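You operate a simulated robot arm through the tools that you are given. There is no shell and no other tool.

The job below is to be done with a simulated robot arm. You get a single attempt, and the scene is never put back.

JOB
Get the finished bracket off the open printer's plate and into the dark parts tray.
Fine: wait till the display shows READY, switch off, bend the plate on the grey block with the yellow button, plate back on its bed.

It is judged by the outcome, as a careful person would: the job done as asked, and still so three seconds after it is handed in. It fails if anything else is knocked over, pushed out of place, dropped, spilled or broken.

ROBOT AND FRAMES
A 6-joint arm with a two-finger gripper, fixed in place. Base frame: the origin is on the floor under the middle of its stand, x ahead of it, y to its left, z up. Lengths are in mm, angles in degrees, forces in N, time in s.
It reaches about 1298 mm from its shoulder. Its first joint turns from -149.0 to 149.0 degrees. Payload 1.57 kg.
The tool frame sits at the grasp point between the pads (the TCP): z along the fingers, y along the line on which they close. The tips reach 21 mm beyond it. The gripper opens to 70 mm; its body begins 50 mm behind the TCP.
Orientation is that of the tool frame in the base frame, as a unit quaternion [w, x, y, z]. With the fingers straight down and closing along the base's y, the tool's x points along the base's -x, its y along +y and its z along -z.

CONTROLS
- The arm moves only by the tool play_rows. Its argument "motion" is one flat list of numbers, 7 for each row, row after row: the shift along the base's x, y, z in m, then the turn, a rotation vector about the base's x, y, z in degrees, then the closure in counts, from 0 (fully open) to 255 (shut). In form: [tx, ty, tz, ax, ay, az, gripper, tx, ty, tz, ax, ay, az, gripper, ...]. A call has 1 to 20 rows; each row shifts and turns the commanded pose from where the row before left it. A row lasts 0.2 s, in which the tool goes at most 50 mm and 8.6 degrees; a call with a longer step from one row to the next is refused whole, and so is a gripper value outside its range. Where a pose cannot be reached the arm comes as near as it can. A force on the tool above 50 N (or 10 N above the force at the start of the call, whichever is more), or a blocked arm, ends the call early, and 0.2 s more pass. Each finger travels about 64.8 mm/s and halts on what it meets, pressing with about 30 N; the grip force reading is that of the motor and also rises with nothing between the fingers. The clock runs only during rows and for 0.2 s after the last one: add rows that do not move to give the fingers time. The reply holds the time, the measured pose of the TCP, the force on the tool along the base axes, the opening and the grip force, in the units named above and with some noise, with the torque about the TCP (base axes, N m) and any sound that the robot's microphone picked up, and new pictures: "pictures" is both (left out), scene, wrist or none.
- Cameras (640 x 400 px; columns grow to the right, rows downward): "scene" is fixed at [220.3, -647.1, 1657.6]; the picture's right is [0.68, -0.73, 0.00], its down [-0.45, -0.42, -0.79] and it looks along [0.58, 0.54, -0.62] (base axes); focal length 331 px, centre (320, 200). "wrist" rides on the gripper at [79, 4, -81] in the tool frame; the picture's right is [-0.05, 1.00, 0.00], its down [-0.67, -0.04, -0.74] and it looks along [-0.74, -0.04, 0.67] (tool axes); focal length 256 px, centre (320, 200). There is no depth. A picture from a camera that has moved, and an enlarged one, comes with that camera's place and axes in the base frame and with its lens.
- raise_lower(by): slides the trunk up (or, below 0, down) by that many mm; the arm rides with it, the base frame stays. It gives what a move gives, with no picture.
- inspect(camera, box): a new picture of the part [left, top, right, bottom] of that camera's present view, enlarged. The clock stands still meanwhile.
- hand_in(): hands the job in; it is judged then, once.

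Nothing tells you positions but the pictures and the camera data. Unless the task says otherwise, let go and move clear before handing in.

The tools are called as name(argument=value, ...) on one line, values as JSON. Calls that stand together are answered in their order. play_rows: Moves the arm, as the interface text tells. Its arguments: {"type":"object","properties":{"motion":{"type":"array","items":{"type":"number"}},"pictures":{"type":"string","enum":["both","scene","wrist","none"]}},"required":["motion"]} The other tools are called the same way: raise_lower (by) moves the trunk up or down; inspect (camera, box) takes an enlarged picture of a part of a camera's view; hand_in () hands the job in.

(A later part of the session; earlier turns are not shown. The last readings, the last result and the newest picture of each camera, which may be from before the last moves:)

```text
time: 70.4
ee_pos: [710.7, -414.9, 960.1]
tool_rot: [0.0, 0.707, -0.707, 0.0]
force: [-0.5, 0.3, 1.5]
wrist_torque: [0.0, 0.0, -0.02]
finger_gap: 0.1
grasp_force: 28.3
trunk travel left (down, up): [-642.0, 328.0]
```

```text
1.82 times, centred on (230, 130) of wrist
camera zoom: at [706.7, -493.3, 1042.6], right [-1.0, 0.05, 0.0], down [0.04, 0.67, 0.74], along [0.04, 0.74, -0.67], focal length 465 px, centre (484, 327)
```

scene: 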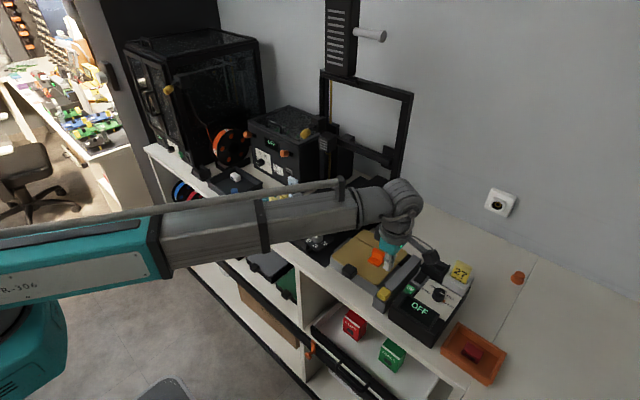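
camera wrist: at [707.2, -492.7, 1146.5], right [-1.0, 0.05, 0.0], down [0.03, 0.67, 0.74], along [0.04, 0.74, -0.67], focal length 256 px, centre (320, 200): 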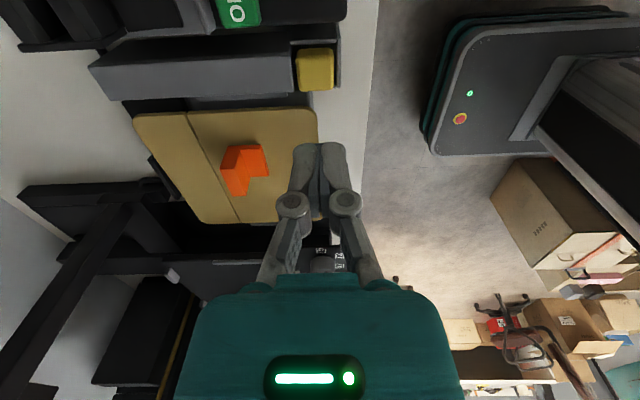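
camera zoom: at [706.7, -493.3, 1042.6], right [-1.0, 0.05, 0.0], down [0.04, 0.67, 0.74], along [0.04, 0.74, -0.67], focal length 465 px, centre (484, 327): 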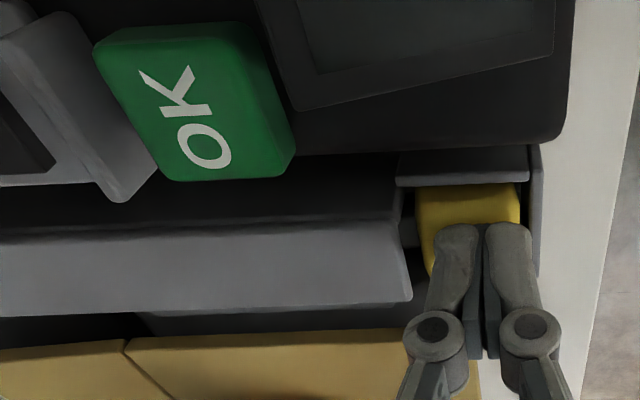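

The rear panel's edge seems to be starting to dip relative to the front. I'll keep pressing and watch the rear panel.

inspect(camera="wrist", box=[0, 120, 320, 320])

raise_lower(by=-4)

inspect(camera="wrist", box=[0, 120, 320, 320])

raise_lower(by=-4)

inspect(camera="wrist", box=[0, 120, 320, 320])

inspect(camera="scene", box=[325, 220, 425, 310])

```text
2.00 times, centred on (160, 220) of wrist
camera zoom: at [706.7, -493.3, 1042.6], right [-1.0, 0.05, 0.0], down [0.04, 0.67, 0.74], along [0.04, 0.74, -0.67], focal length 512 px, centre (640, 160)
```

zoom: 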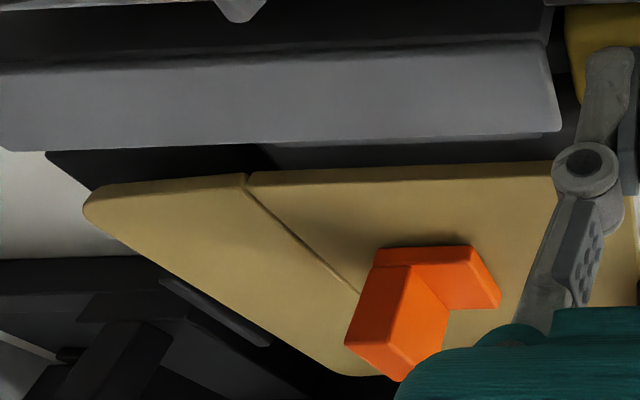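

```text
time: 71.0
ee_pos: [711.4, -413.5, 957.3]
tool_rot: [0.0, -0.707, 0.707, 0.001]
force: [0.2, -1.2, 1.8]
wrist_torque: [-0.03, -0.05, -0.01]
finger_gap: 0.0
grasp_force: 28.5
trunk travel left (down, up): [-638.0, 332.0]
```

```text
2.00 times, centred on (160, 220) of wrist
camera zoom: at [706.7, -493.3, 1038.6], right [-1.0, 0.05, 0.0], down [0.04, 0.67, 0.74], along [0.04, 0.74, -0.67], focal length 512 px, centre (640, 160)
```

zoom: 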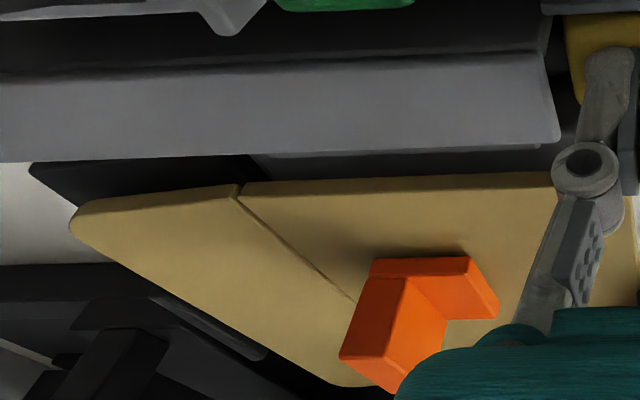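

```text
time: 71.5
ee_pos: [712.2, -414.6, 953.0]
tool_rot: [0.0, 0.707, -0.707, 0.0]
force: [0.3, 0.4, 2.6]
wrist_torque: [-0.02, 0.0, 0.01]
finger_gap: 0.1
grasp_force: 28.8
trunk travel left (down, up): [-634.0, 336.0]
heard: click
```

```text
2.00 times, centred on (160, 220) of wrist
camera zoom: at [706.7, -493.2, 1034.6], right [-1.0, 0.05, 0.0], down [0.04, 0.67, 0.74], along [0.04, 0.74, -0.67], focal length 512 px, centre (640, 160)
```

zoom: 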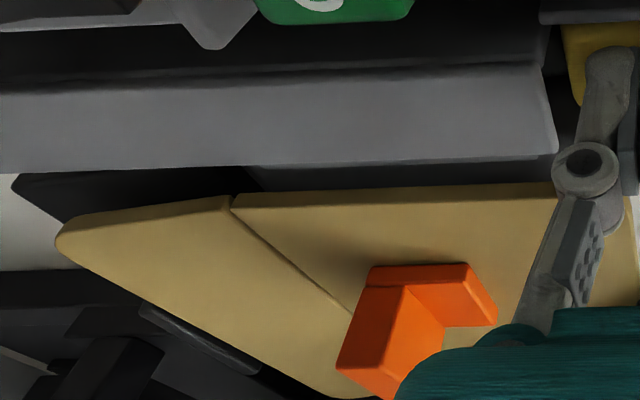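

```text
4.44 times, centred on (375, 265) of scene
camera zoom: at [220.3, -647.1, 1657.6], right [0.68, -0.73, 0.0], down [-0.45, -0.42, -0.79], along [0.58, 0.54, -0.62], focal length 1469 px, centre (76, -89)
```

zoom: 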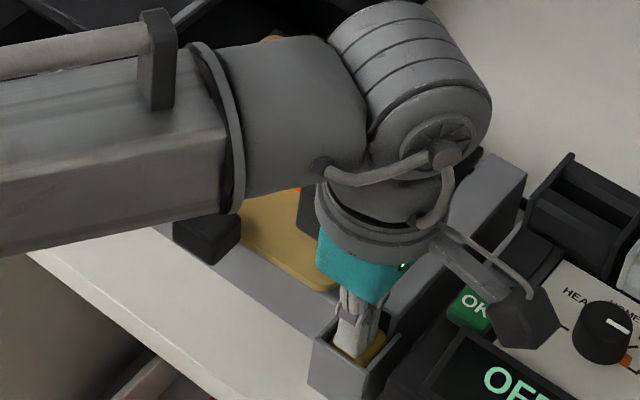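

The flap is raising the rear panel as I press: the plate bends at the crease. I'll press further, since there's no hard stop yet, and watch the bracket.

raise_lower(by=-3)

inspect(camera="wrist", box=[0, 120, 320, 320])

raise_lower(by=-3)

inspect(camera="wrist", box=[0, 120, 320, 320])

inspect(camera="wrist", box=[200, 20, 400, 180])

```text
time: 72.0
ee_pos: [711.4, -414.4, 950.4]
tool_rot: [0.0, 0.707, -0.707, 0.0]
force: [1.8, 0.0, 3.1]
wrist_torque: [0.01, -0.04, -0.01]
finger_gap: 0.0
grasp_force: 28.8
trunk travel left (down, up): [-631.0, 339.0]
```

```text
2.00 times, centred on (160, 220) of wrist
camera zoom: at [706.7, -493.2, 1031.6], right [-1.0, 0.05, 0.0], down [0.04, 0.67, 0.74], along [0.04, 0.74, -0.67], focal length 512 px, centre (640, 160)
```

zoom: 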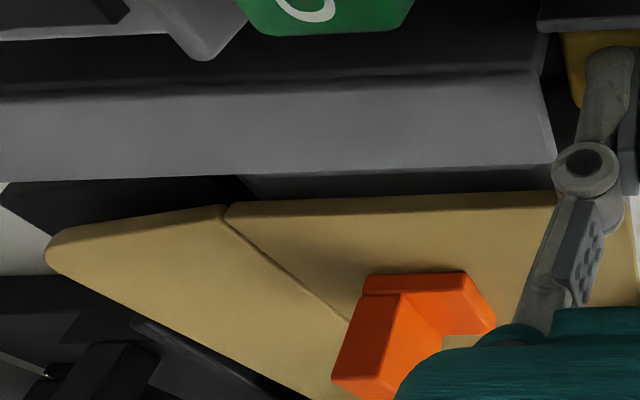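

```text
time: 72.5
ee_pos: [710.9, -413.5, 946.8]
tool_rot: [0.0, -0.707, 0.707, 0.0]
force: [0.0, -0.1, 3.0]
wrist_torque: [0.01, -0.03, 0.01]
finger_gap: 0.0
grasp_force: 28.5
trunk travel left (down, up): [-628.0, 342.0]
```

```text
2.00 times, centred on (160, 220) of wrist
camera zoom: at [706.6, -493.2, 1028.6], right [-1.0, 0.05, 0.0], down [0.04, 0.67, 0.74], along [0.04, 0.74, -0.67], focal length 512 px, centre (640, 160)
```

zoom: 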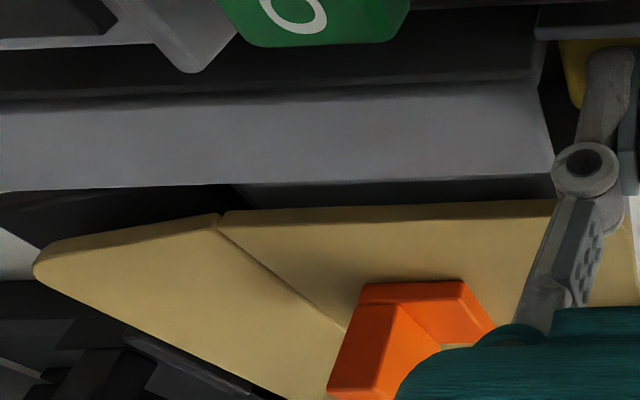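

```text
2.50 times, centred on (300, 100) of wrist
camera zoom: at [706.6, -493.2, 1028.6], right [-1.0, 0.05, 0.0], down [0.04, 0.67, 0.74], along [0.04, 0.74, -0.67], focal length 640 px, centre (370, 450)
```

zoom: 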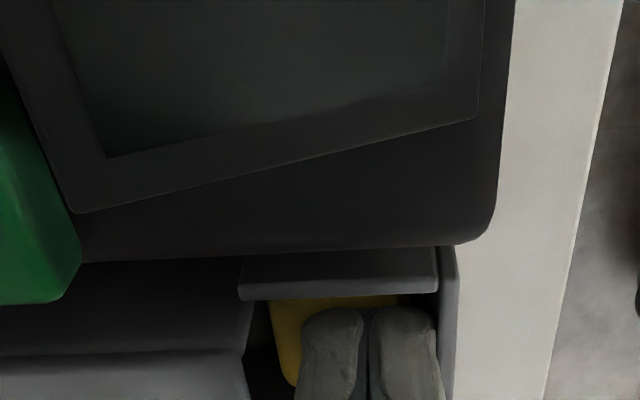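

The bend keeps growing with depth. I'll continue pressing to the button's end stop while watching the bracket and force.

raise_lower(by=-3)

raise_lower(by=-3)

inspect(camera="wrist", box=[0, 120, 320, 320])

inspect(camera="scene", box=[355, 270, 405, 310])

```text
time: 73.1
ee_pos: [711.9, -413.4, 945.4]
tool_rot: [-0.001, 0.707, -0.707, 0.001]
force: [8.0, -3.7, 25.4]
wrist_torque: [-0.07, -0.38, -0.02]
finger_gap: 0.0
grasp_force: 28.8
trunk travel left (down, up): [-625.0, 345.0]
```

```text
time: 73.6
ee_pos: [708.6, -414.6, 945.0]
tool_rot: [-0.001, 0.707, -0.707, 0.003]
force: [0.3, -0.2, 38.3]
wrist_torque: [0.06, -0.31, 0.0]
finger_gap: 0.0
grasp_force: 28.3
trunk travel left (down, up): [-623.0, 347.0]
stopped: the force on the tool passed its limit at 51 N (the readings are from after the stop); the commanded pose is now the measured one
```

```text
2.00 times, centred on (160, 220) of wrist
camera zoom: at [705.4, -492.6, 1026.0], right [-1.0, 0.05, -0.01], down [0.03, 0.67, 0.74], along [0.04, 0.74, -0.67], focal length 512 px, centre (640, 160)
```

zoom: 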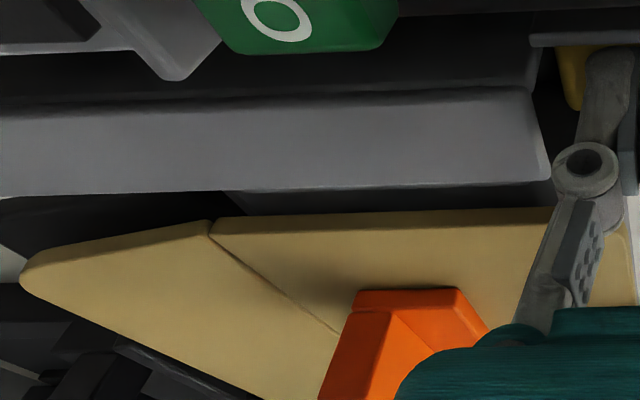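

```text
10.00 times, centred on (380, 290) of scene
camera zoom: at [220.3, -647.1, 1657.6], right [0.68, -0.73, 0.0], down [-0.45, -0.42, -0.79], along [0.58, 0.54, -0.62], focal length 3306 px, centre (-280, -700)
```

zoom: 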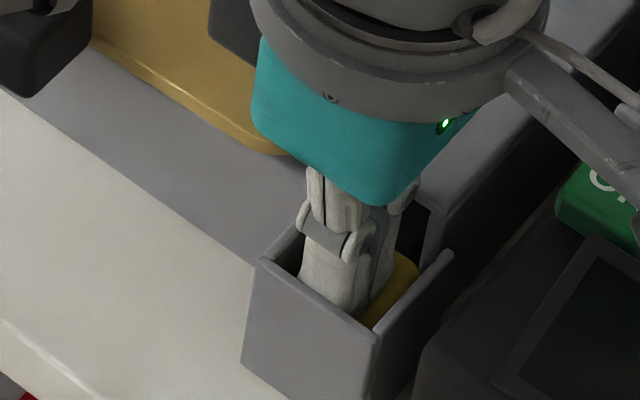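

The button reached its end stop with the plate fully bent at the crease. I'll ease off, rise clear, restore the wrist rotation and look at the bracket.

raise_lower(by=5)

raise_lower(by=25)

inspect(camera="wrist", box=[0, 80, 380, 320])

raise_lower(by=90)

play_rows(motion=[-0.005, 0.005, 0, 0, 0, -7.5, 0, -0.005, 0.005, 0, 0, 0, -7.5, 0, -0.005, 0.005, 0, 0, 0, -7.5, 0, -0.005, 0.005, 0, 0, 0, -7.5, 0, 0, 0.005, 0, 0, 0, -7.5, 0, 0, 0.005, 0, 0, 0, -7.5, 0, 0, 0.005, 0, 0, 0, -7.5, 0, 0, 0.005, 0, 0, 0, -7.5, 0, 0, 0.005, 0, 0, 0, -7.5, 0, 0, 0.005, 0, 0, 0, -7.5, 0, 0, 0.005, 0, 0, 0, -7.5, 0, 0, 0.005, 0, 0, 0, -7.5, 0], pictures="both")

inspect(camera="scene", box=[325, 220, 425, 310])

```text
time: 74.1
ee_pos: [709.4, -415.7, 947.1]
tool_rot: [0.0, 0.707, -0.707, 0.003]
force: [-4.6, 1.7, 6.3]
wrist_torque: [0.06, 0.05, 0.02]
finger_gap: 0.1
grasp_force: 28.5
trunk travel left (down, up): [-628.0, 342.0]
```

```text
time: 74.8
ee_pos: [713.0, -414.5, 972.0]
tool_rot: [0.001, -0.706, 0.708, -0.002]
force: [0.9, -0.5, -0.5]
wrist_torque: [0.02, 0.0, 0.01]
finger_gap: 0.0
grasp_force: 28.8
trunk travel left (down, up): [-653.0, 317.0]
```

```text
1.67 times, centred on (190, 200) of wrist
camera zoom: at [708.0, -493.9, 1053.1], right [-1.0, 0.05, 0.0], down [0.03, 0.67, 0.74], along [0.04, 0.74, -0.67], focal length 427 px, centre (537, 200)
```

zoom: 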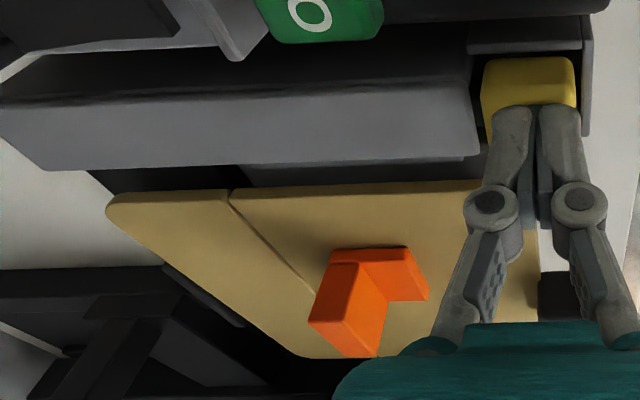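

```text
time: 76.1
ee_pos: [712.6, -416.0, 1061.4]
tool_rot: [0.0, 0.707, -0.707, 0.001]
force: [-0.7, 0.1, 0.5]
wrist_torque: [0.0, 0.04, 0.06]
finger_gap: 0.0
grasp_force: 28.5
trunk travel left (down, up): [-743.0, 227.0]
```

```text
time: 78.7
ee_pos: [693.4, -355.4, 1060.8]
tool_rot: [-0.001, 0.001, 1.0, -0.002]
force: [-0.1, -0.3, -0.5]
wrist_torque: [-0.02, -0.01, -0.02]
finger_gap: 70.2
grasp_force: 0.1
trunk travel left (down, up): [-743.0, 227.0]
camera wrist: at [613.2, -349.6, 1143.1], right [0.06, 1.0, 0.0], down [0.67, -0.04, 0.74], along [0.74, -0.04, -0.67], focal length 256 px, centre (320, 200)
```

scene: 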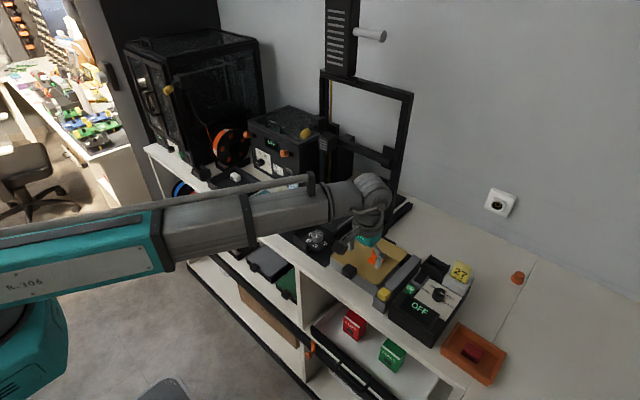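
wrist: 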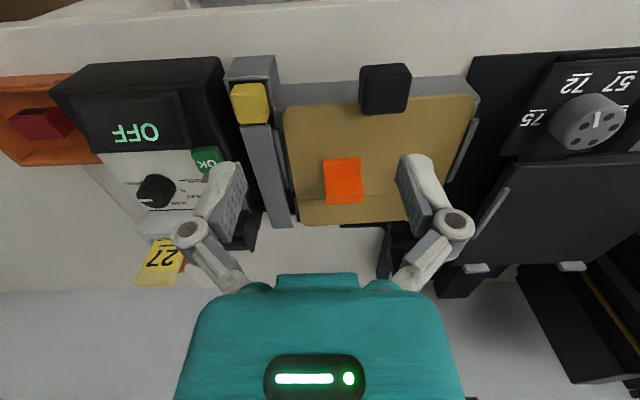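

```text
4.44 times, centred on (375, 265) of scene
camera zoom: at [220.3, -647.1, 1657.6], right [0.68, -0.73, 0.0], down [-0.45, -0.42, -0.79], along [0.58, 0.54, -0.62], focal length 1469 px, centre (76, -89)
```

zoom: 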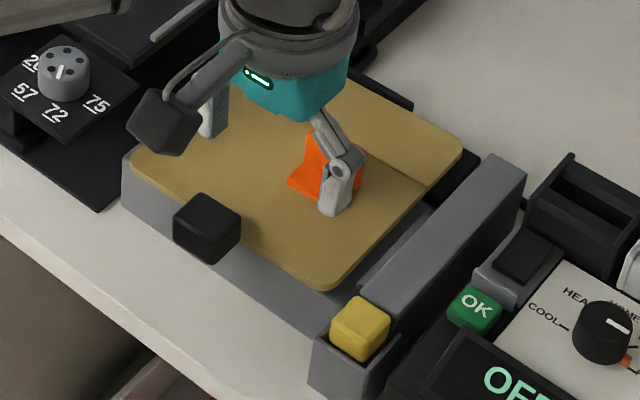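

The plate lies flat again. I'll go back over the bracket, grip it and test whether it's free.

play_rows(motion=[0.034, 0.005, 0, 0, 0, 0, 51, 0.034, 0.006, 0, 0, 0, 0, 51, 0.034, 0.006, 0, 0, 0, 0, 51, 0, 0, 0, 0, 0, 0, 51], pictures="none")

raise_lower(by=-58)

inspect(camera="wrist", box=[220, 40, 420, 240])

```text
time: 79.7
ee_pos: [795.5, -337.3, 1061.5]
tool_rot: [-0.001, -0.001, 1.0, -0.001]
force: [-0.1, -0.1, 0.5]
wrist_torque: [0.0, -0.01, 0.02]
finger_gap: 56.1
grasp_force: 0.1
trunk travel left (down, up): [-743.0, 227.0]
```

```text
time: 80.6
ee_pos: [794.6, -338.1, 1003.3]
tool_rot: [0.0, 0.0, 1.0, -0.002]
force: [0.1, -0.5, 0.7]
wrist_torque: [-0.03, 0.01, 0.01]
finger_gap: 55.9
grasp_force: 0.1
trunk travel left (down, up): [-685.0, 285.0]
```

```text
2.00 times, centred on (320, 140) of wrist
camera zoom: at [715.3, -333.5, 1085.1], right [0.05, 1.0, 0.0], down [0.67, -0.03, 0.74], along [0.74, -0.04, -0.67], focal length 512 px, centre (320, 320)
```

zoom: 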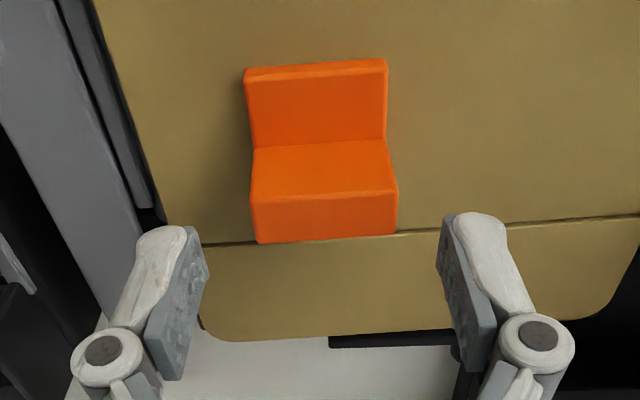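

play_rows(motion=[0.001, 0, 0, 0, 0, 0, 51], pictures="none")

raise_lower(by=-33)

play_rows(motion=[0, 0, 0, 0, 0, 0, 100, 0, 0, 0, 0, 0, 0, 130, 0, 0, 0, 0, 0, 0, 255, 0, 0, 0, 0, 0, 0, 255, 0, 0, 0, 0, 0, 0, 255], pictures="none")

raise_lower(by=2)

raise_lower(by=3)

inspect(camera="scene", box=[335, 225, 415, 305])

inspect(camera="wrist", box=[220, 40, 420, 240])

```text
time: 81.0
ee_pos: [797.0, -338.4, 1003.3]
tool_rot: [-0.001, 0.0, 1.0, -0.002]
force: [-0.2, 0.3, -0.8]
wrist_torque: [0.03, 0.02, 0.0]
finger_gap: 55.9
grasp_force: 0.1
trunk travel left (down, up): [-685.0, 285.0]
```

```text
time: 81.8
ee_pos: [796.2, -338.7, 970.1]
tool_rot: [-0.001, -0.001, 1.0, -0.001]
force: [-0.4, -0.3, 0.2]
wrist_torque: [-0.05, 0.01, -0.02]
finger_gap: 56.0
grasp_force: 0.0
trunk travel left (down, up): [-652.0, 318.0]
```

```text
time: 83.0
ee_pos: [794.7, -338.7, 971.1]
tool_rot: [-0.001, -0.001, 1.0, -0.002]
force: [-0.2, -1.6, 5.9]
wrist_torque: [-0.11, 0.07, 0.03]
finger_gap: 34.7
grasp_force: 30.2
trunk travel left (down, up): [-652.0, 318.0]
```

```text
time: 83.5
ee_pos: [796.3, -338.1, 972.7]
tool_rot: [0.0, 0.0, 1.0, -0.001]
force: [-0.5, 0.5, 0.2]
wrist_torque: [0.03, 0.02, -0.02]
finger_gap: 34.6
grasp_force: 30.0
trunk travel left (down, up): [-654.0, 316.0]
```

```text
time: 84.1
ee_pos: [795.2, -338.5, 975.6]
tool_rot: [-0.001, 0.001, 1.0, -0.001]
force: [-0.4, 0.6, -0.6]
wrist_torque: [0.02, -0.01, 0.03]
finger_gap: 35.0
grasp_force: 30.2
trunk travel left (down, up): [-657.0, 313.0]
```

```text
5.00 times, centred on (375, 265) of scene
camera zoom: at [220.3, -647.1, 1657.6], right [0.68, -0.73, 0.0], down [-0.45, -0.42, -0.79], along [0.58, 0.54, -0.62], focal length 1653 px, centre (45, -125)
```

zoom: 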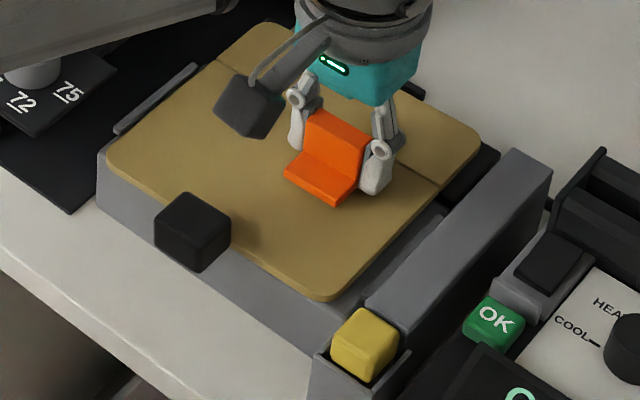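

```text
2.00 times, centred on (320, 140) of wrist
camera zoom: at [716.5, -333.5, 1057.1], right [0.05, 1.0, 0.0], down [0.67, -0.03, 0.74], along [0.74, -0.04, -0.67], focal length 512 px, centre (320, 320)
```

zoom: 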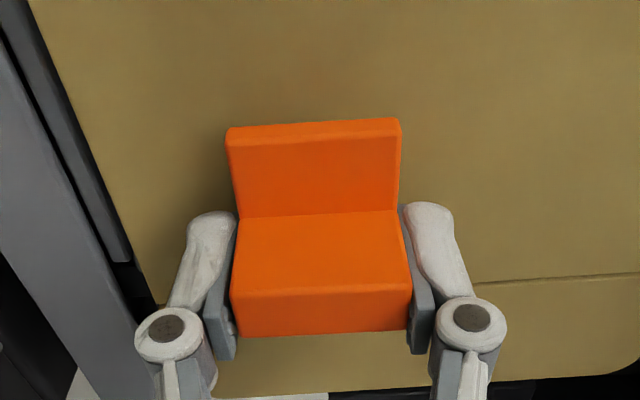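

Now the force is near zero — only the bracket is lifting and the plate stays on the block. I'll lift further and confirm.

raise_lower(by=25)

inspect(camera="scene", box=[325, 215, 425, 305])

inspect(camera="wrist", box=[180, 40, 460, 240])

```text
time: 84.8
ee_pos: [795.9, -338.4, 1000.9]
tool_rot: [-0.001, -0.001, 1.0, -0.002]
force: [0.4, 0.5, -0.7]
wrist_torque: [0.04, 0.02, -0.01]
finger_gap: 34.7
grasp_force: 29.9
trunk travel left (down, up): [-682.0, 288.0]
```

```text
4.44 times, centred on (375, 260) of scene
camera zoom: at [220.3, -647.1, 1657.6], right [0.68, -0.73, 0.0], down [-0.45, -0.42, -0.79], along [0.58, 0.54, -0.62], focal length 1469 px, centre (76, -67)
```

zoom: 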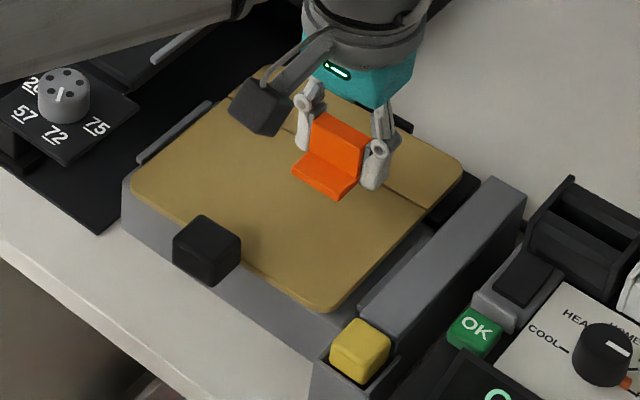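

```text
2.00 times, centred on (320, 140) of wrist
camera zoom: at [716.6, -333.5, 1082.1], right [0.05, 1.0, 0.0], down [0.67, -0.03, 0.74], along [0.74, -0.04, -0.67], focal length 512 px, centre (320, 320)
```

zoom: 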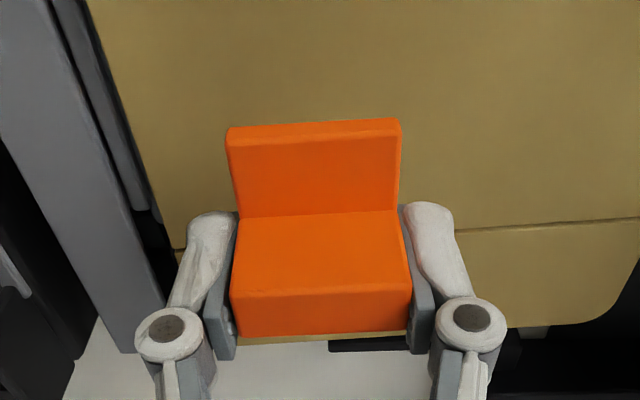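

The bracket is free and held; the plate stays on the block. I estimate the dark tray at x 695–833, y 228–391, with the blue item near (737, 278) and the white one near (793, 348), so I'll aim for the free spot around (790, 280). First I'll raise up and draw back clear of the gantry.

raise_lower(by=95)

play_rows(motion=[-0.006, 0, 0, 0, 0, 0, 255, -0.012, 0, 0, 0, 0, 0, 255, -0.018, 0, 0, 0, 0, 0, 255, -0.018, 0.01, 0, 0, 0, 0, 255, -0.018, 0.015, 0, 0, 0, 0, 255, -0.016, 0.02, 0, 0, 0, 0, 255, -0.012, 0.025, 0, 0, 0, 0, 255, -0.006, 0.03, 0, 0, 0, 0, 255, 0, 0.03, 0, 0, 0, 0, 255, 0, 0.03, 0, 0, 0, 0, 255, 0, 0.03, 0, 0, 0, 0, 255, 0, 0.03, 0, 0, 0, 0, 255, 0, 0.025, 0, 0, 0, 0, 255, 0, 0.015, 0, 0, 0, 0, 255], pictures="both")

```text
time: 86.1
ee_pos: [797.0, -337.4, 1095.5]
tool_rot: [-0.001, 0.0, 1.0, -0.002]
force: [-0.2, -0.3, 0.1]
wrist_torque: [0.03, -0.01, -0.03]
finger_gap: 34.6
grasp_force: 30.0
trunk travel left (down, up): [-777.0, 193.0]
```

```text
time: 89.1
ee_pos: [688.4, -77.2, 1096.1]
tool_rot: [-0.001, 0.0, 1.0, -0.002]
force: [-1.1, -0.6, -0.3]
wrist_torque: [-0.02, 0.0, 0.0]
finger_gap: 34.8
grasp_force: 30.2
trunk travel left (down, up): [-777.0, 193.0]
camera wrist: at [609.1, -72.6, 1177.1], right [0.05, 1.0, 0.0], down [0.67, -0.03, 0.74], along [0.74, -0.04, -0.67], focal length 256 px, centre (320, 200)
```

scene: 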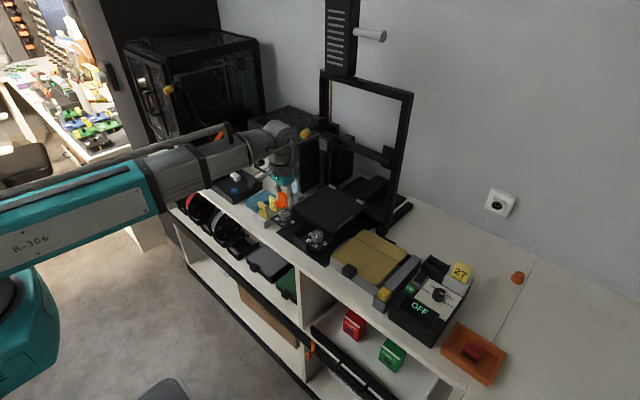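
wrist: 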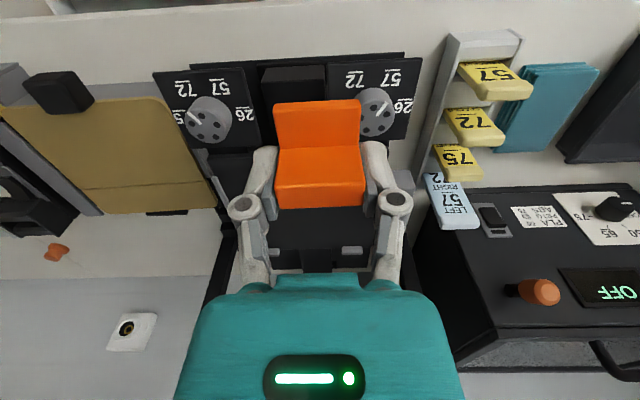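

The bracket is held securely and everything is in place. I'll continue left at this height to the tray.

play_rows(motion=[0, 0.015, 0, 0, 0, 0, 255, 0, 0.03, 0, 0, 0, 0, 255, 0, 0.03, 0, 0, 0, 0, 255, 0, 0.03, 0, 0, 0, 0, 255, 0, 0.03, 0, 0, 0, 0, 255, 0, 0.03, 0, 0, 0, 0, 255, 0, 0.03, 0, 0, 0, 0, 255, 0, 0.03, 0, 0, 0, 0, 255, 0, 0.03, 0, 0, 0, 0, 255, 0, 0.03, 0, 0, 0, 0, 255, 0, 0.03, 0, 0, 0, 0, 255, 0, 0.027, 0, 0, 0, 0, 255, 0, 0.015, 0, 0, 0, 0, 255], pictures="both")

inspect(camera="wrist", box=[160, 0, 480, 200])

inspect(camera="scene", box=[190, 120, 310, 220])

```text
time: 91.9
ee_pos: [691.7, 279.2, 1096.2]
tool_rot: [0.0, 0.0, 1.0, -0.003]
force: [-0.1, 0.0, 0.0]
wrist_torque: [-0.01, -0.02, -0.01]
finger_gap: 34.7
grasp_force: 30.3
trunk travel left (down, up): [-777.0, 193.0]
camera wrist: at [611.5, 283.7, 1177.1], right [0.05, 1.0, 0.0], down [0.67, -0.03, 0.74], along [0.74, -0.04, -0.67], focal length 256 px, centre (320, 200)
```

scene: 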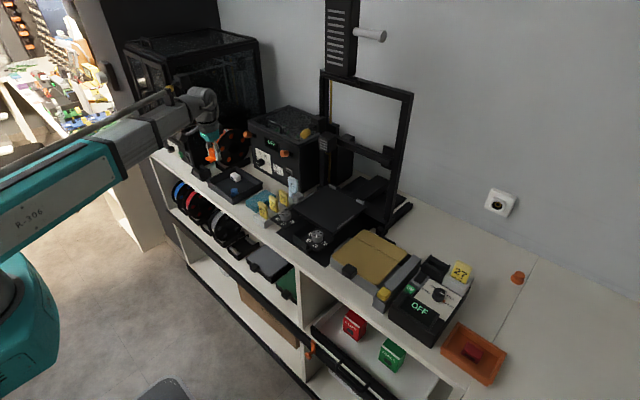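
wrist: 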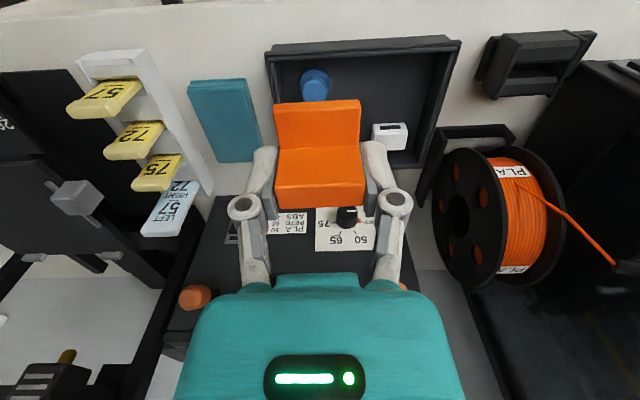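

```text
2.00 times, centred on (320, 100) of wrist
camera zoom: at [611.5, 283.7, 1177.1], right [0.05, 1.0, 0.0], down [0.67, -0.03, 0.74], along [0.74, -0.04, -0.67], focal length 512 px, centre (320, 400)
```

zoom: 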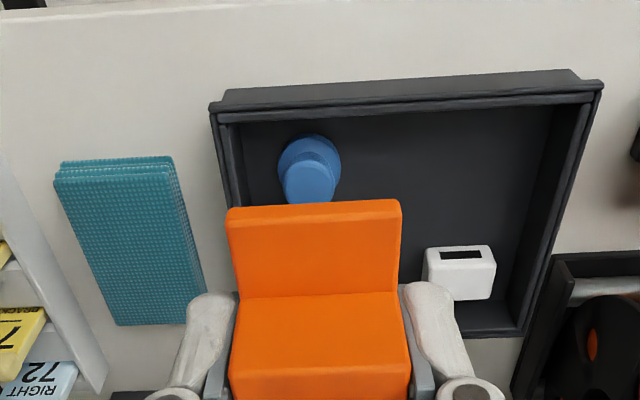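

```text
4.00 times, centred on (250, 170) of scene
camera zoom: at [220.3, -647.1, 1657.6], right [0.68, -0.73, 0.0], down [-0.45, -0.42, -0.79], along [0.58, 0.54, -0.62], focal length 1322 px, centre (600, 320)
```

zoom: 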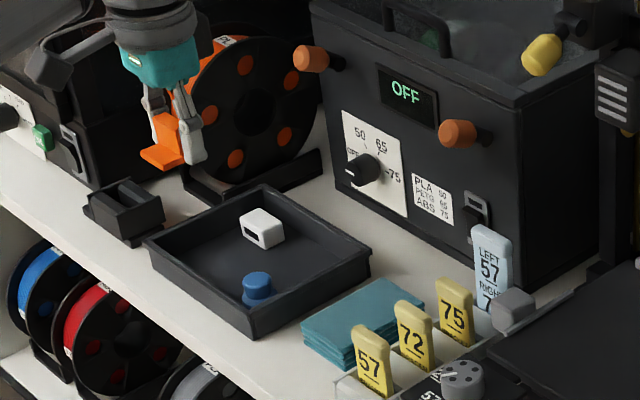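

The tray is clear to see: x 693–832, y 231–402, with the blue item near (721, 272) and the white one near (790, 357). I'll move forward to about (793, 284) and lower toward the free area.

play_rows(motion=[0.006, 0.001, 0, 0, 0, 0, 255, 0.014, 0.001, 0, 0, 0, 0, 255, 0.018, 0.001, 0, 0, 0, 0, 255, 0.018, 0.001, 0, 0, 0, 0, 255, 0.018, 0.001, 0, 0, 0, 0, 255, 0.016, 0, 0, 0, 0, 0, 255, 0.009, 0, 0, 0, 0, 0, 255, 0.003, 0, 0, 0, 0, 0, 255], pictures="none")

raise_lower(by=-105)

inspect(camera="wrist", box=[160, 0, 480, 240])

inspect(camera="scene", box=[200, 130, 290, 220])

```text
time: 93.7
ee_pos: [792.7, 283.5, 1095.4]
tool_rot: [0.0, 0.0, 1.0, -0.002]
force: [-0.3, -0.6, -0.3]
wrist_torque: [0.0, 0.03, -0.01]
finger_gap: 34.8
grasp_force: 30.0
trunk travel left (down, up): [-777.0, 193.0]
```

```text
time: 95.0
ee_pos: [792.5, 282.9, 990.6]
tool_rot: [-0.001, 0.0, 1.0, -0.002]
force: [0.5, 0.4, 0.1]
wrist_torque: [0.02, -0.01, -0.01]
finger_gap: 35.0
grasp_force: 30.3
trunk travel left (down, up): [-672.0, 298.0]
```

```text
1.67 times, centred on (320, 120) of wrist
camera zoom: at [712.7, 288.2, 1072.2], right [0.05, 1.0, 0.0], down [0.67, -0.03, 0.74], along [0.74, -0.04, -0.67], focal length 427 px, centre (320, 333)
```

zoom: 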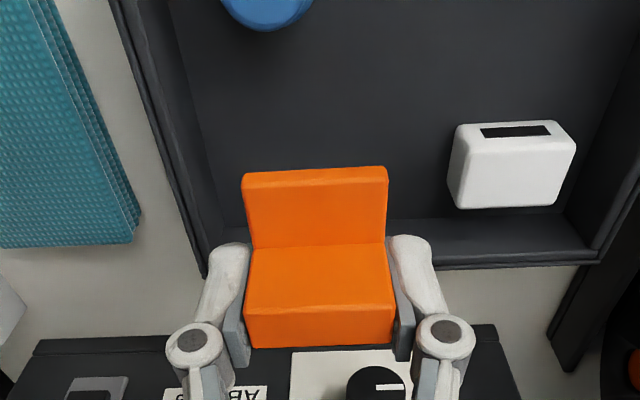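

```text
4.44 times, centred on (245, 175) of scene
camera zoom: at [220.3, -647.1, 1657.6], right [0.68, -0.73, 0.0], down [-0.45, -0.42, -0.79], along [0.58, 0.54, -0.62], focal length 1469 px, centre (653, 311)
```

zoom: 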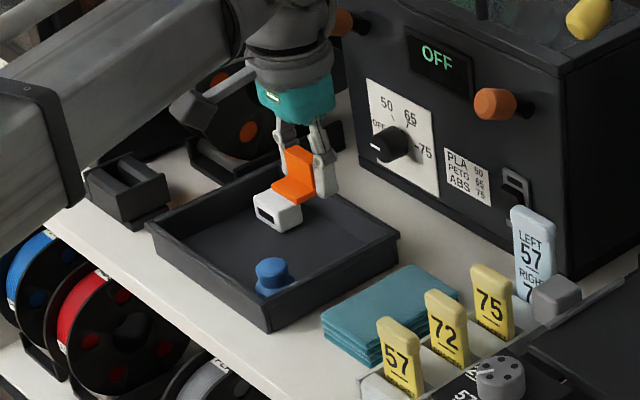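

The spot is good but a little close to the tray's right wall, so I'll shift 7 mm left, then lower in steps to the tray floor.

play_rows(motion=[-0.001, 0.007, 0, 0, 0, 0, 255], pictures="none")

raise_lower(by=-45)

raise_lower(by=-6)

inspect(camera="wrist", box=[160, 0, 480, 240])

inspect(camera="scene", box=[220, 150, 280, 200])

```text
time: 95.4
ee_pos: [790.2, 290.1, 991.1]
tool_rot: [0.0, 0.0, 1.0, -0.002]
force: [0.3, 0.0, -0.2]
wrist_torque: [-0.01, 0.02, 0.0]
finger_gap: 34.6
grasp_force: 30.1
trunk travel left (down, up): [-672.0, 298.0]
```

```text
time: 96.3
ee_pos: [790.7, 289.7, 946.2]
tool_rot: [-0.001, -0.001, 1.0, -0.001]
force: [-0.1, 0.5, -0.5]
wrist_torque: [0.0, 0.0, 0.01]
finger_gap: 35.0
grasp_force: 30.3
trunk travel left (down, up): [-627.0, 343.0]
```

```text
time: 96.9
ee_pos: [790.6, 291.1, 940.0]
tool_rot: [-0.001, 0.0, 1.0, -0.002]
force: [-0.1, -0.6, 0.8]
wrist_torque: [0.0, -0.04, -0.01]
finger_gap: 34.7
grasp_force: 30.0
trunk travel left (down, up): [-621.0, 349.0]
```

```text
1.67 times, centred on (320, 120) of wrist
camera zoom: at [711.8, 295.3, 1021.1], right [0.05, 1.0, 0.0], down [0.67, -0.03, 0.74], along [0.74, -0.04, -0.67], focal length 427 px, centre (320, 333)
```

zoom: 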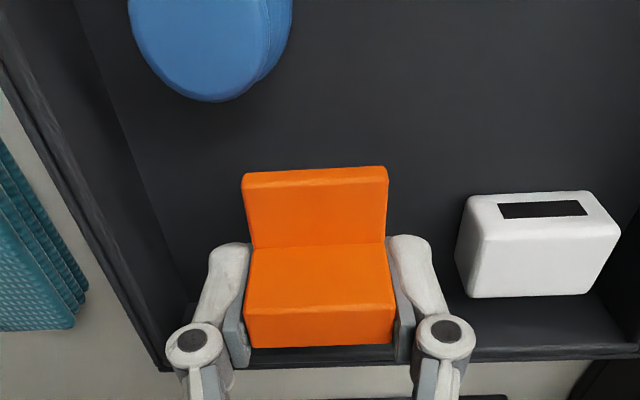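

```text
8.00 times, centred on (250, 175) of scene
camera zoom: at [220.3, -647.1, 1657.6], right [0.68, -0.73, 0.0], down [-0.45, -0.42, -0.79], along [0.58, 0.54, -0.62], focal length 2644 px, centre (880, 400)
```

zoom: 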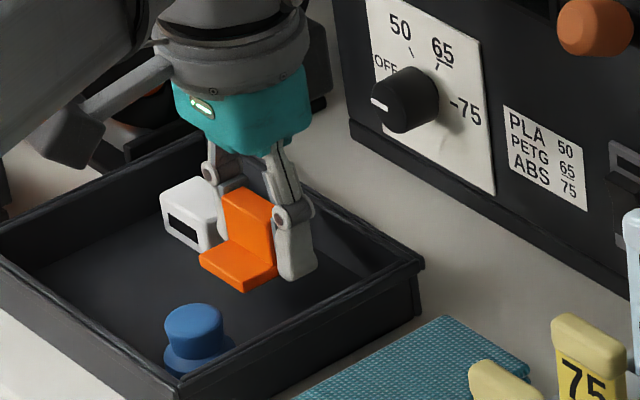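

raise_lower(by=-3)

raise_lower(by=-2)

raise_lower(by=-2)

inspect(camera="scene", box=[220, 150, 280, 200])

```text
time: 97.4
ee_pos: [792.3, 290.5, 936.0]
tool_rot: [-0.002, -0.001, 1.0, -0.002]
force: [-0.5, 0.8, -0.7]
wrist_torque: [0.01, 0.01, 0.04]
finger_gap: 34.7
grasp_force: 29.9
trunk travel left (down, up): [-618.0, 352.0]
```

```text
time: 97.9
ee_pos: [791.0, 290.0, 934.8]
tool_rot: [-0.001, 0.0, 1.0, -0.002]
force: [-0.4, 0.8, 0.9]
wrist_torque: [0.02, -0.02, 0.0]
finger_gap: 34.8
grasp_force: 29.7
trunk travel left (down, up): [-616.0, 354.0]
```

```text
time: 98.4
ee_pos: [791.2, 290.2, 931.6]
tool_rot: [-0.001, 0.0, 1.0, -0.002]
force: [1.1, 0.2, -0.5]
wrist_torque: [0.01, 0.04, 0.02]
finger_gap: 34.7
grasp_force: 29.8
trunk travel left (down, up): [-614.0, 356.0]
```

```text
8.00 times, centred on (250, 175) of scene
camera zoom: at [220.3, -647.1, 1657.6], right [0.68, -0.73, 0.0], down [-0.45, -0.42, -0.79], along [0.58, 0.54, -0.62], focal length 2644 px, centre (880, 400)
```

zoom: 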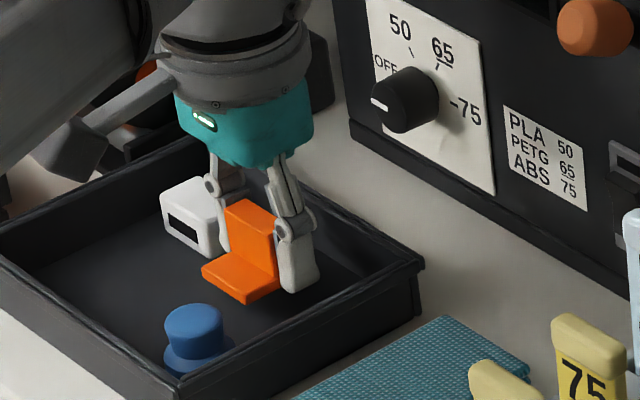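

raise_lower(by=-2)

raise_lower(by=-2)

inspect(camera="scene", box=[220, 150, 280, 200])

```text
time: 98.9
ee_pos: [791.3, 289.9, 931.3]
tool_rot: [-0.001, 0.0, 1.0, -0.002]
force: [-0.4, 0.2, -0.2]
wrist_torque: [0.01, 0.0, 0.03]
finger_gap: 34.6
grasp_force: 29.7
trunk travel left (down, up): [-612.0, 358.0]
```

```text
time: 99.5
ee_pos: [792.3, 290.2, 928.3]
tool_rot: [-0.001, 0.001, 1.0, -0.001]
force: [-0.5, -0.3, -0.1]
wrist_torque: [0.01, 0.01, 0.01]
finger_gap: 34.7
grasp_force: 30.1
trunk travel left (down, up): [-610.0, 360.0]
```

```text
8.00 times, centred on (250, 175) of scene
camera zoom: at [220.3, -647.1, 1657.6], right [0.68, -0.73, 0.0], down [-0.45, -0.42, -0.79], along [0.58, 0.54, -0.62], focal length 2644 px, centre (880, 400)
```

zoom: 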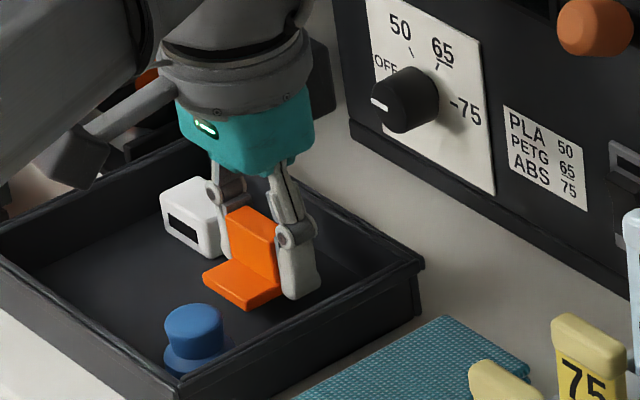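

raise_lower(by=-2)

raise_lower(by=-2)

raise_lower(by=-2)

inspect(camera="scene", box=[230, 160, 270, 195])

```text
time: 100.0
ee_pos: [790.9, 289.2, 927.0]
tool_rot: [-0.001, 0.0, 1.0, -0.002]
force: [0.0, 0.9, 0.4]
wrist_torque: [-0.03, -0.02, 0.0]
finger_gap: 35.0
grasp_force: 29.5
trunk travel left (down, up): [-608.0, 362.0]
```

```text
time: 100.5
ee_pos: [791.3, 289.8, 924.8]
tool_rot: [-0.001, 0.0, 1.0, -0.002]
force: [0.3, 0.6, 0.0]
wrist_torque: [0.0, -0.02, 0.03]
finger_gap: 34.7
grasp_force: 29.7
trunk travel left (down, up): [-606.0, 364.0]
```

```text
time: 101.0
ee_pos: [792.1, 291.1, 923.5]
tool_rot: [0.0, 0.0, 1.0, -0.002]
force: [0.4, -0.3, -0.2]
wrist_torque: [0.0, -0.03, 0.01]
finger_gap: 34.7
grasp_force: 29.9
trunk travel left (down, up): [-604.0, 366.0]
```

```text
11.43 times, centred on (250, 178) of scene
camera zoom: at [220.3, -647.1, 1657.6], right [0.68, -0.73, 0.0], down [-0.45, -0.42, -0.79], along [0.58, 0.54, -0.62], focal length 3778 px, centre (1120, 457)
```

zoom: 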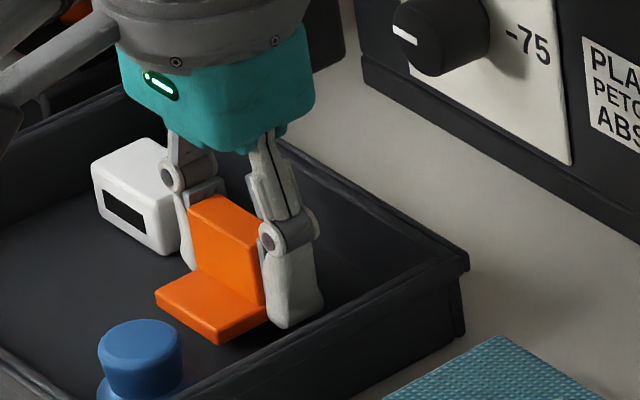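

raise_lower(by=-2)

raise_lower(by=-2)

raise_lower(by=-2)

inspect(camera="scene", box=[230, 160, 270, 195])

inspect(camera="wrist", box=[160, 0, 480, 240])

```text
time: 101.5
ee_pos: [791.8, 289.9, 920.1]
tool_rot: [-0.001, 0.001, 1.0, -0.002]
force: [-0.6, 0.0, -0.4]
wrist_torque: [0.03, 0.01, 0.03]
finger_gap: 34.6
grasp_force: 29.9
trunk travel left (down, up): [-602.0, 368.0]
```

```text
time: 102.1
ee_pos: [791.4, 290.4, 918.8]
tool_rot: [-0.001, 0.0, 1.0, -0.001]
force: [0.2, -0.1, -0.4]
wrist_torque: [0.02, 0.0, -0.01]
finger_gap: 34.8
grasp_force: 30.4
trunk travel left (down, up): [-600.0, 370.0]
```

```text
time: 102.6
ee_pos: [791.2, 290.8, 915.8]
tool_rot: [-0.001, 0.0, 1.0, -0.002]
force: [-0.3, 0.5, -0.1]
wrist_torque: [-0.01, 0.03, 0.0]
finger_gap: 34.7
grasp_force: 30.0
trunk travel left (down, up): [-598.0, 372.0]
```

```text
11.43 times, centred on (250, 178) of scene
camera zoom: at [220.3, -647.1, 1657.6], right [0.68, -0.73, 0.0], down [-0.45, -0.42, -0.79], along [0.58, 0.54, -0.62], focal length 3778 px, centre (1120, 457)
```

zoom: 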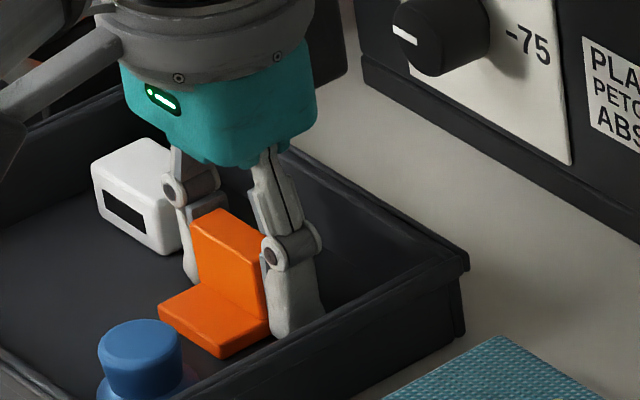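

```text
1.67 times, centred on (320, 120) of wrist
camera zoom: at [711.8, 295.3, 998.1], right [0.05, 1.0, 0.0], down [0.67, -0.03, 0.74], along [0.74, -0.04, -0.67], focal length 427 px, centre (320, 333)
```

zoom: 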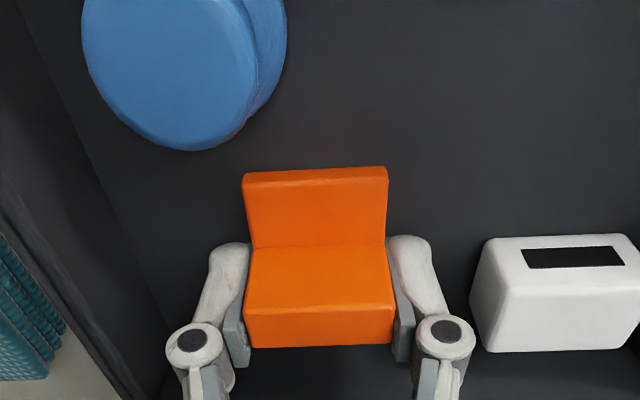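

raise_lower(by=-2)

raise_lower(by=-2)

raise_lower(by=-2)

raise_lower(by=-2)

inspect(camera="scene", box=[230, 160, 270, 195])

```text
time: 103.1
ee_pos: [792.3, 290.2, 915.2]
tool_rot: [0.0, 0.0, 1.0, -0.001]
force: [3.8, 1.3, 13.2]
wrist_torque: [0.09, 0.11, -0.01]
finger_gap: 34.6
grasp_force: 30.6
trunk travel left (down, up): [-596.0, 374.0]
```

```text
time: 103.6
ee_pos: [790.6, 290.2, 915.7]
tool_rot: [0.001, 0.0, 1.0, -0.001]
force: [11.8, 5.1, 38.3]
wrist_torque: [0.27, 0.02, -0.1]
finger_gap: 34.9
grasp_force: 29.0
trunk travel left (down, up): [-594.0, 376.0]
```

```text
time: 104.0
ee_pos: [790.4, 291.7, 914.9]
tool_rot: [0.002, 0.0, 1.0, 0.0]
force: [1.1, 0.6, 34.7]
wrist_torque: [0.12, 0.2, -0.01]
finger_gap: 35.0
grasp_force: 30.2
trunk travel left (down, up): [-594.0, 376.0]
stopped: the force on the tool passed its limit at 56 N (the readings are from after the stop); the commanded pose is now the measured one
```

```text
time: 104.3
ee_pos: [791.4, 290.1, 915.1]
tool_rot: [0.003, 0.001, 1.0, 0.0]
force: [-1.4, 1.1, 41.7]
wrist_torque: [0.04, 0.3, -0.01]
finger_gap: 34.6
grasp_force: 30.1
trunk travel left (down, up): [-593.0, 377.0]
stopped: the force on the tool passed its limit at 54 N (the readings are from after the stop); the commanded pose is now the measured one
```

```text
11.43 times, centred on (250, 178) of scene
camera zoom: at [220.3, -647.1, 1657.6], right [0.68, -0.73, 0.0], down [-0.45, -0.42, -0.79], along [0.58, 0.54, -0.62], focal length 3778 px, centre (1120, 457)
```

zoom: 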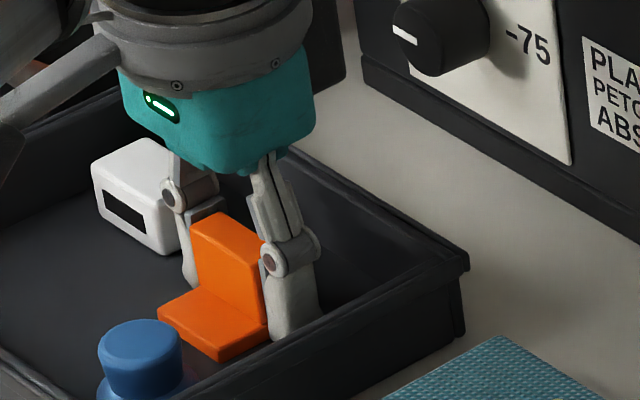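

The bracket is on the tray floor. I'll relieve the pressure, then open the fingers slightly and rise straight up.

raise_lower(by=3)

play_rows(motion=[0, 0, 0, 0, 0, 0, 150, 0, 0, 0, 0, 0, 0, 100, 0, 0, 0, 0, 0, 0, 100, 0, 0, 0, 0, 0, 0, 100], pictures="none")

inspect(camera="scene", box=[230, 160, 270, 195])

inspect(camera="wrist", box=[160, 0, 480, 240])

```text
time: 104.9
ee_pos: [792.4, 290.2, 915.7]
tool_rot: [0.002, 0.001, 1.0, -0.001]
force: [-4.0, -1.2, 7.5]
wrist_torque: [0.06, 0.18, 0.06]
finger_gap: 34.4
grasp_force: 30.1
trunk travel left (down, up): [-596.0, 374.0]
```

```text
time: 105.9
ee_pos: [793.3, 290.9, 913.7]
tool_rot: [0.001, 0.0, 1.0, 0.0]
force: [-0.9, 0.2, 0.0]
wrist_torque: [0.02, -0.03, -0.01]
finger_gap: 42.4
grasp_force: 0.0
trunk travel left (down, up): [-596.0, 374.0]
```

```text
11.43 times, centred on (250, 178) of scene
camera zoom: at [220.3, -647.1, 1657.6], right [0.68, -0.73, 0.0], down [-0.45, -0.42, -0.79], along [0.58, 0.54, -0.62], focal length 3778 px, centre (1120, 457)
```

zoom: 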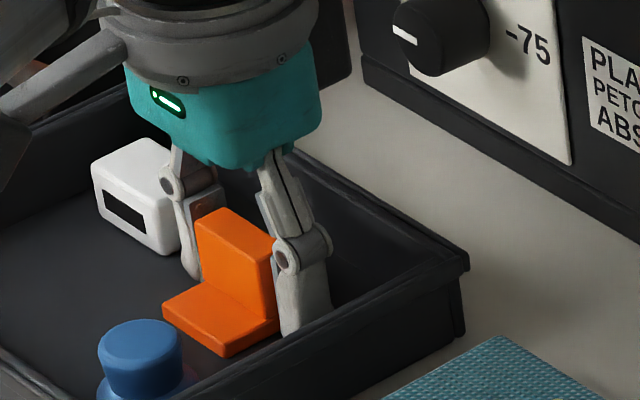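

```text
1.67 times, centred on (320, 120) of wrist
camera zoom: at [713.6, 295.9, 995.8], right [0.05, 1.0, 0.0], down [0.66, -0.03, 0.75], along [0.75, -0.04, -0.67], focal length 427 px, centre (320, 333)
```

zoom: 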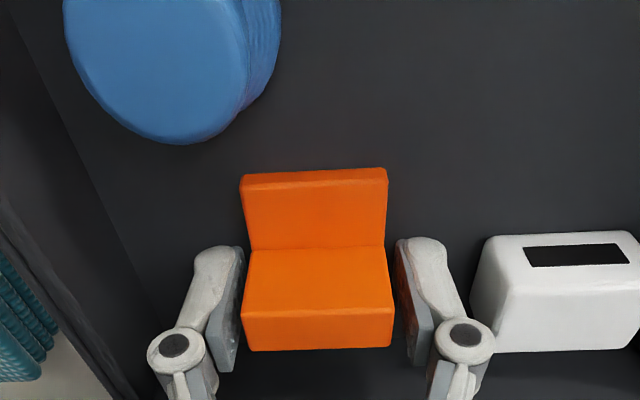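

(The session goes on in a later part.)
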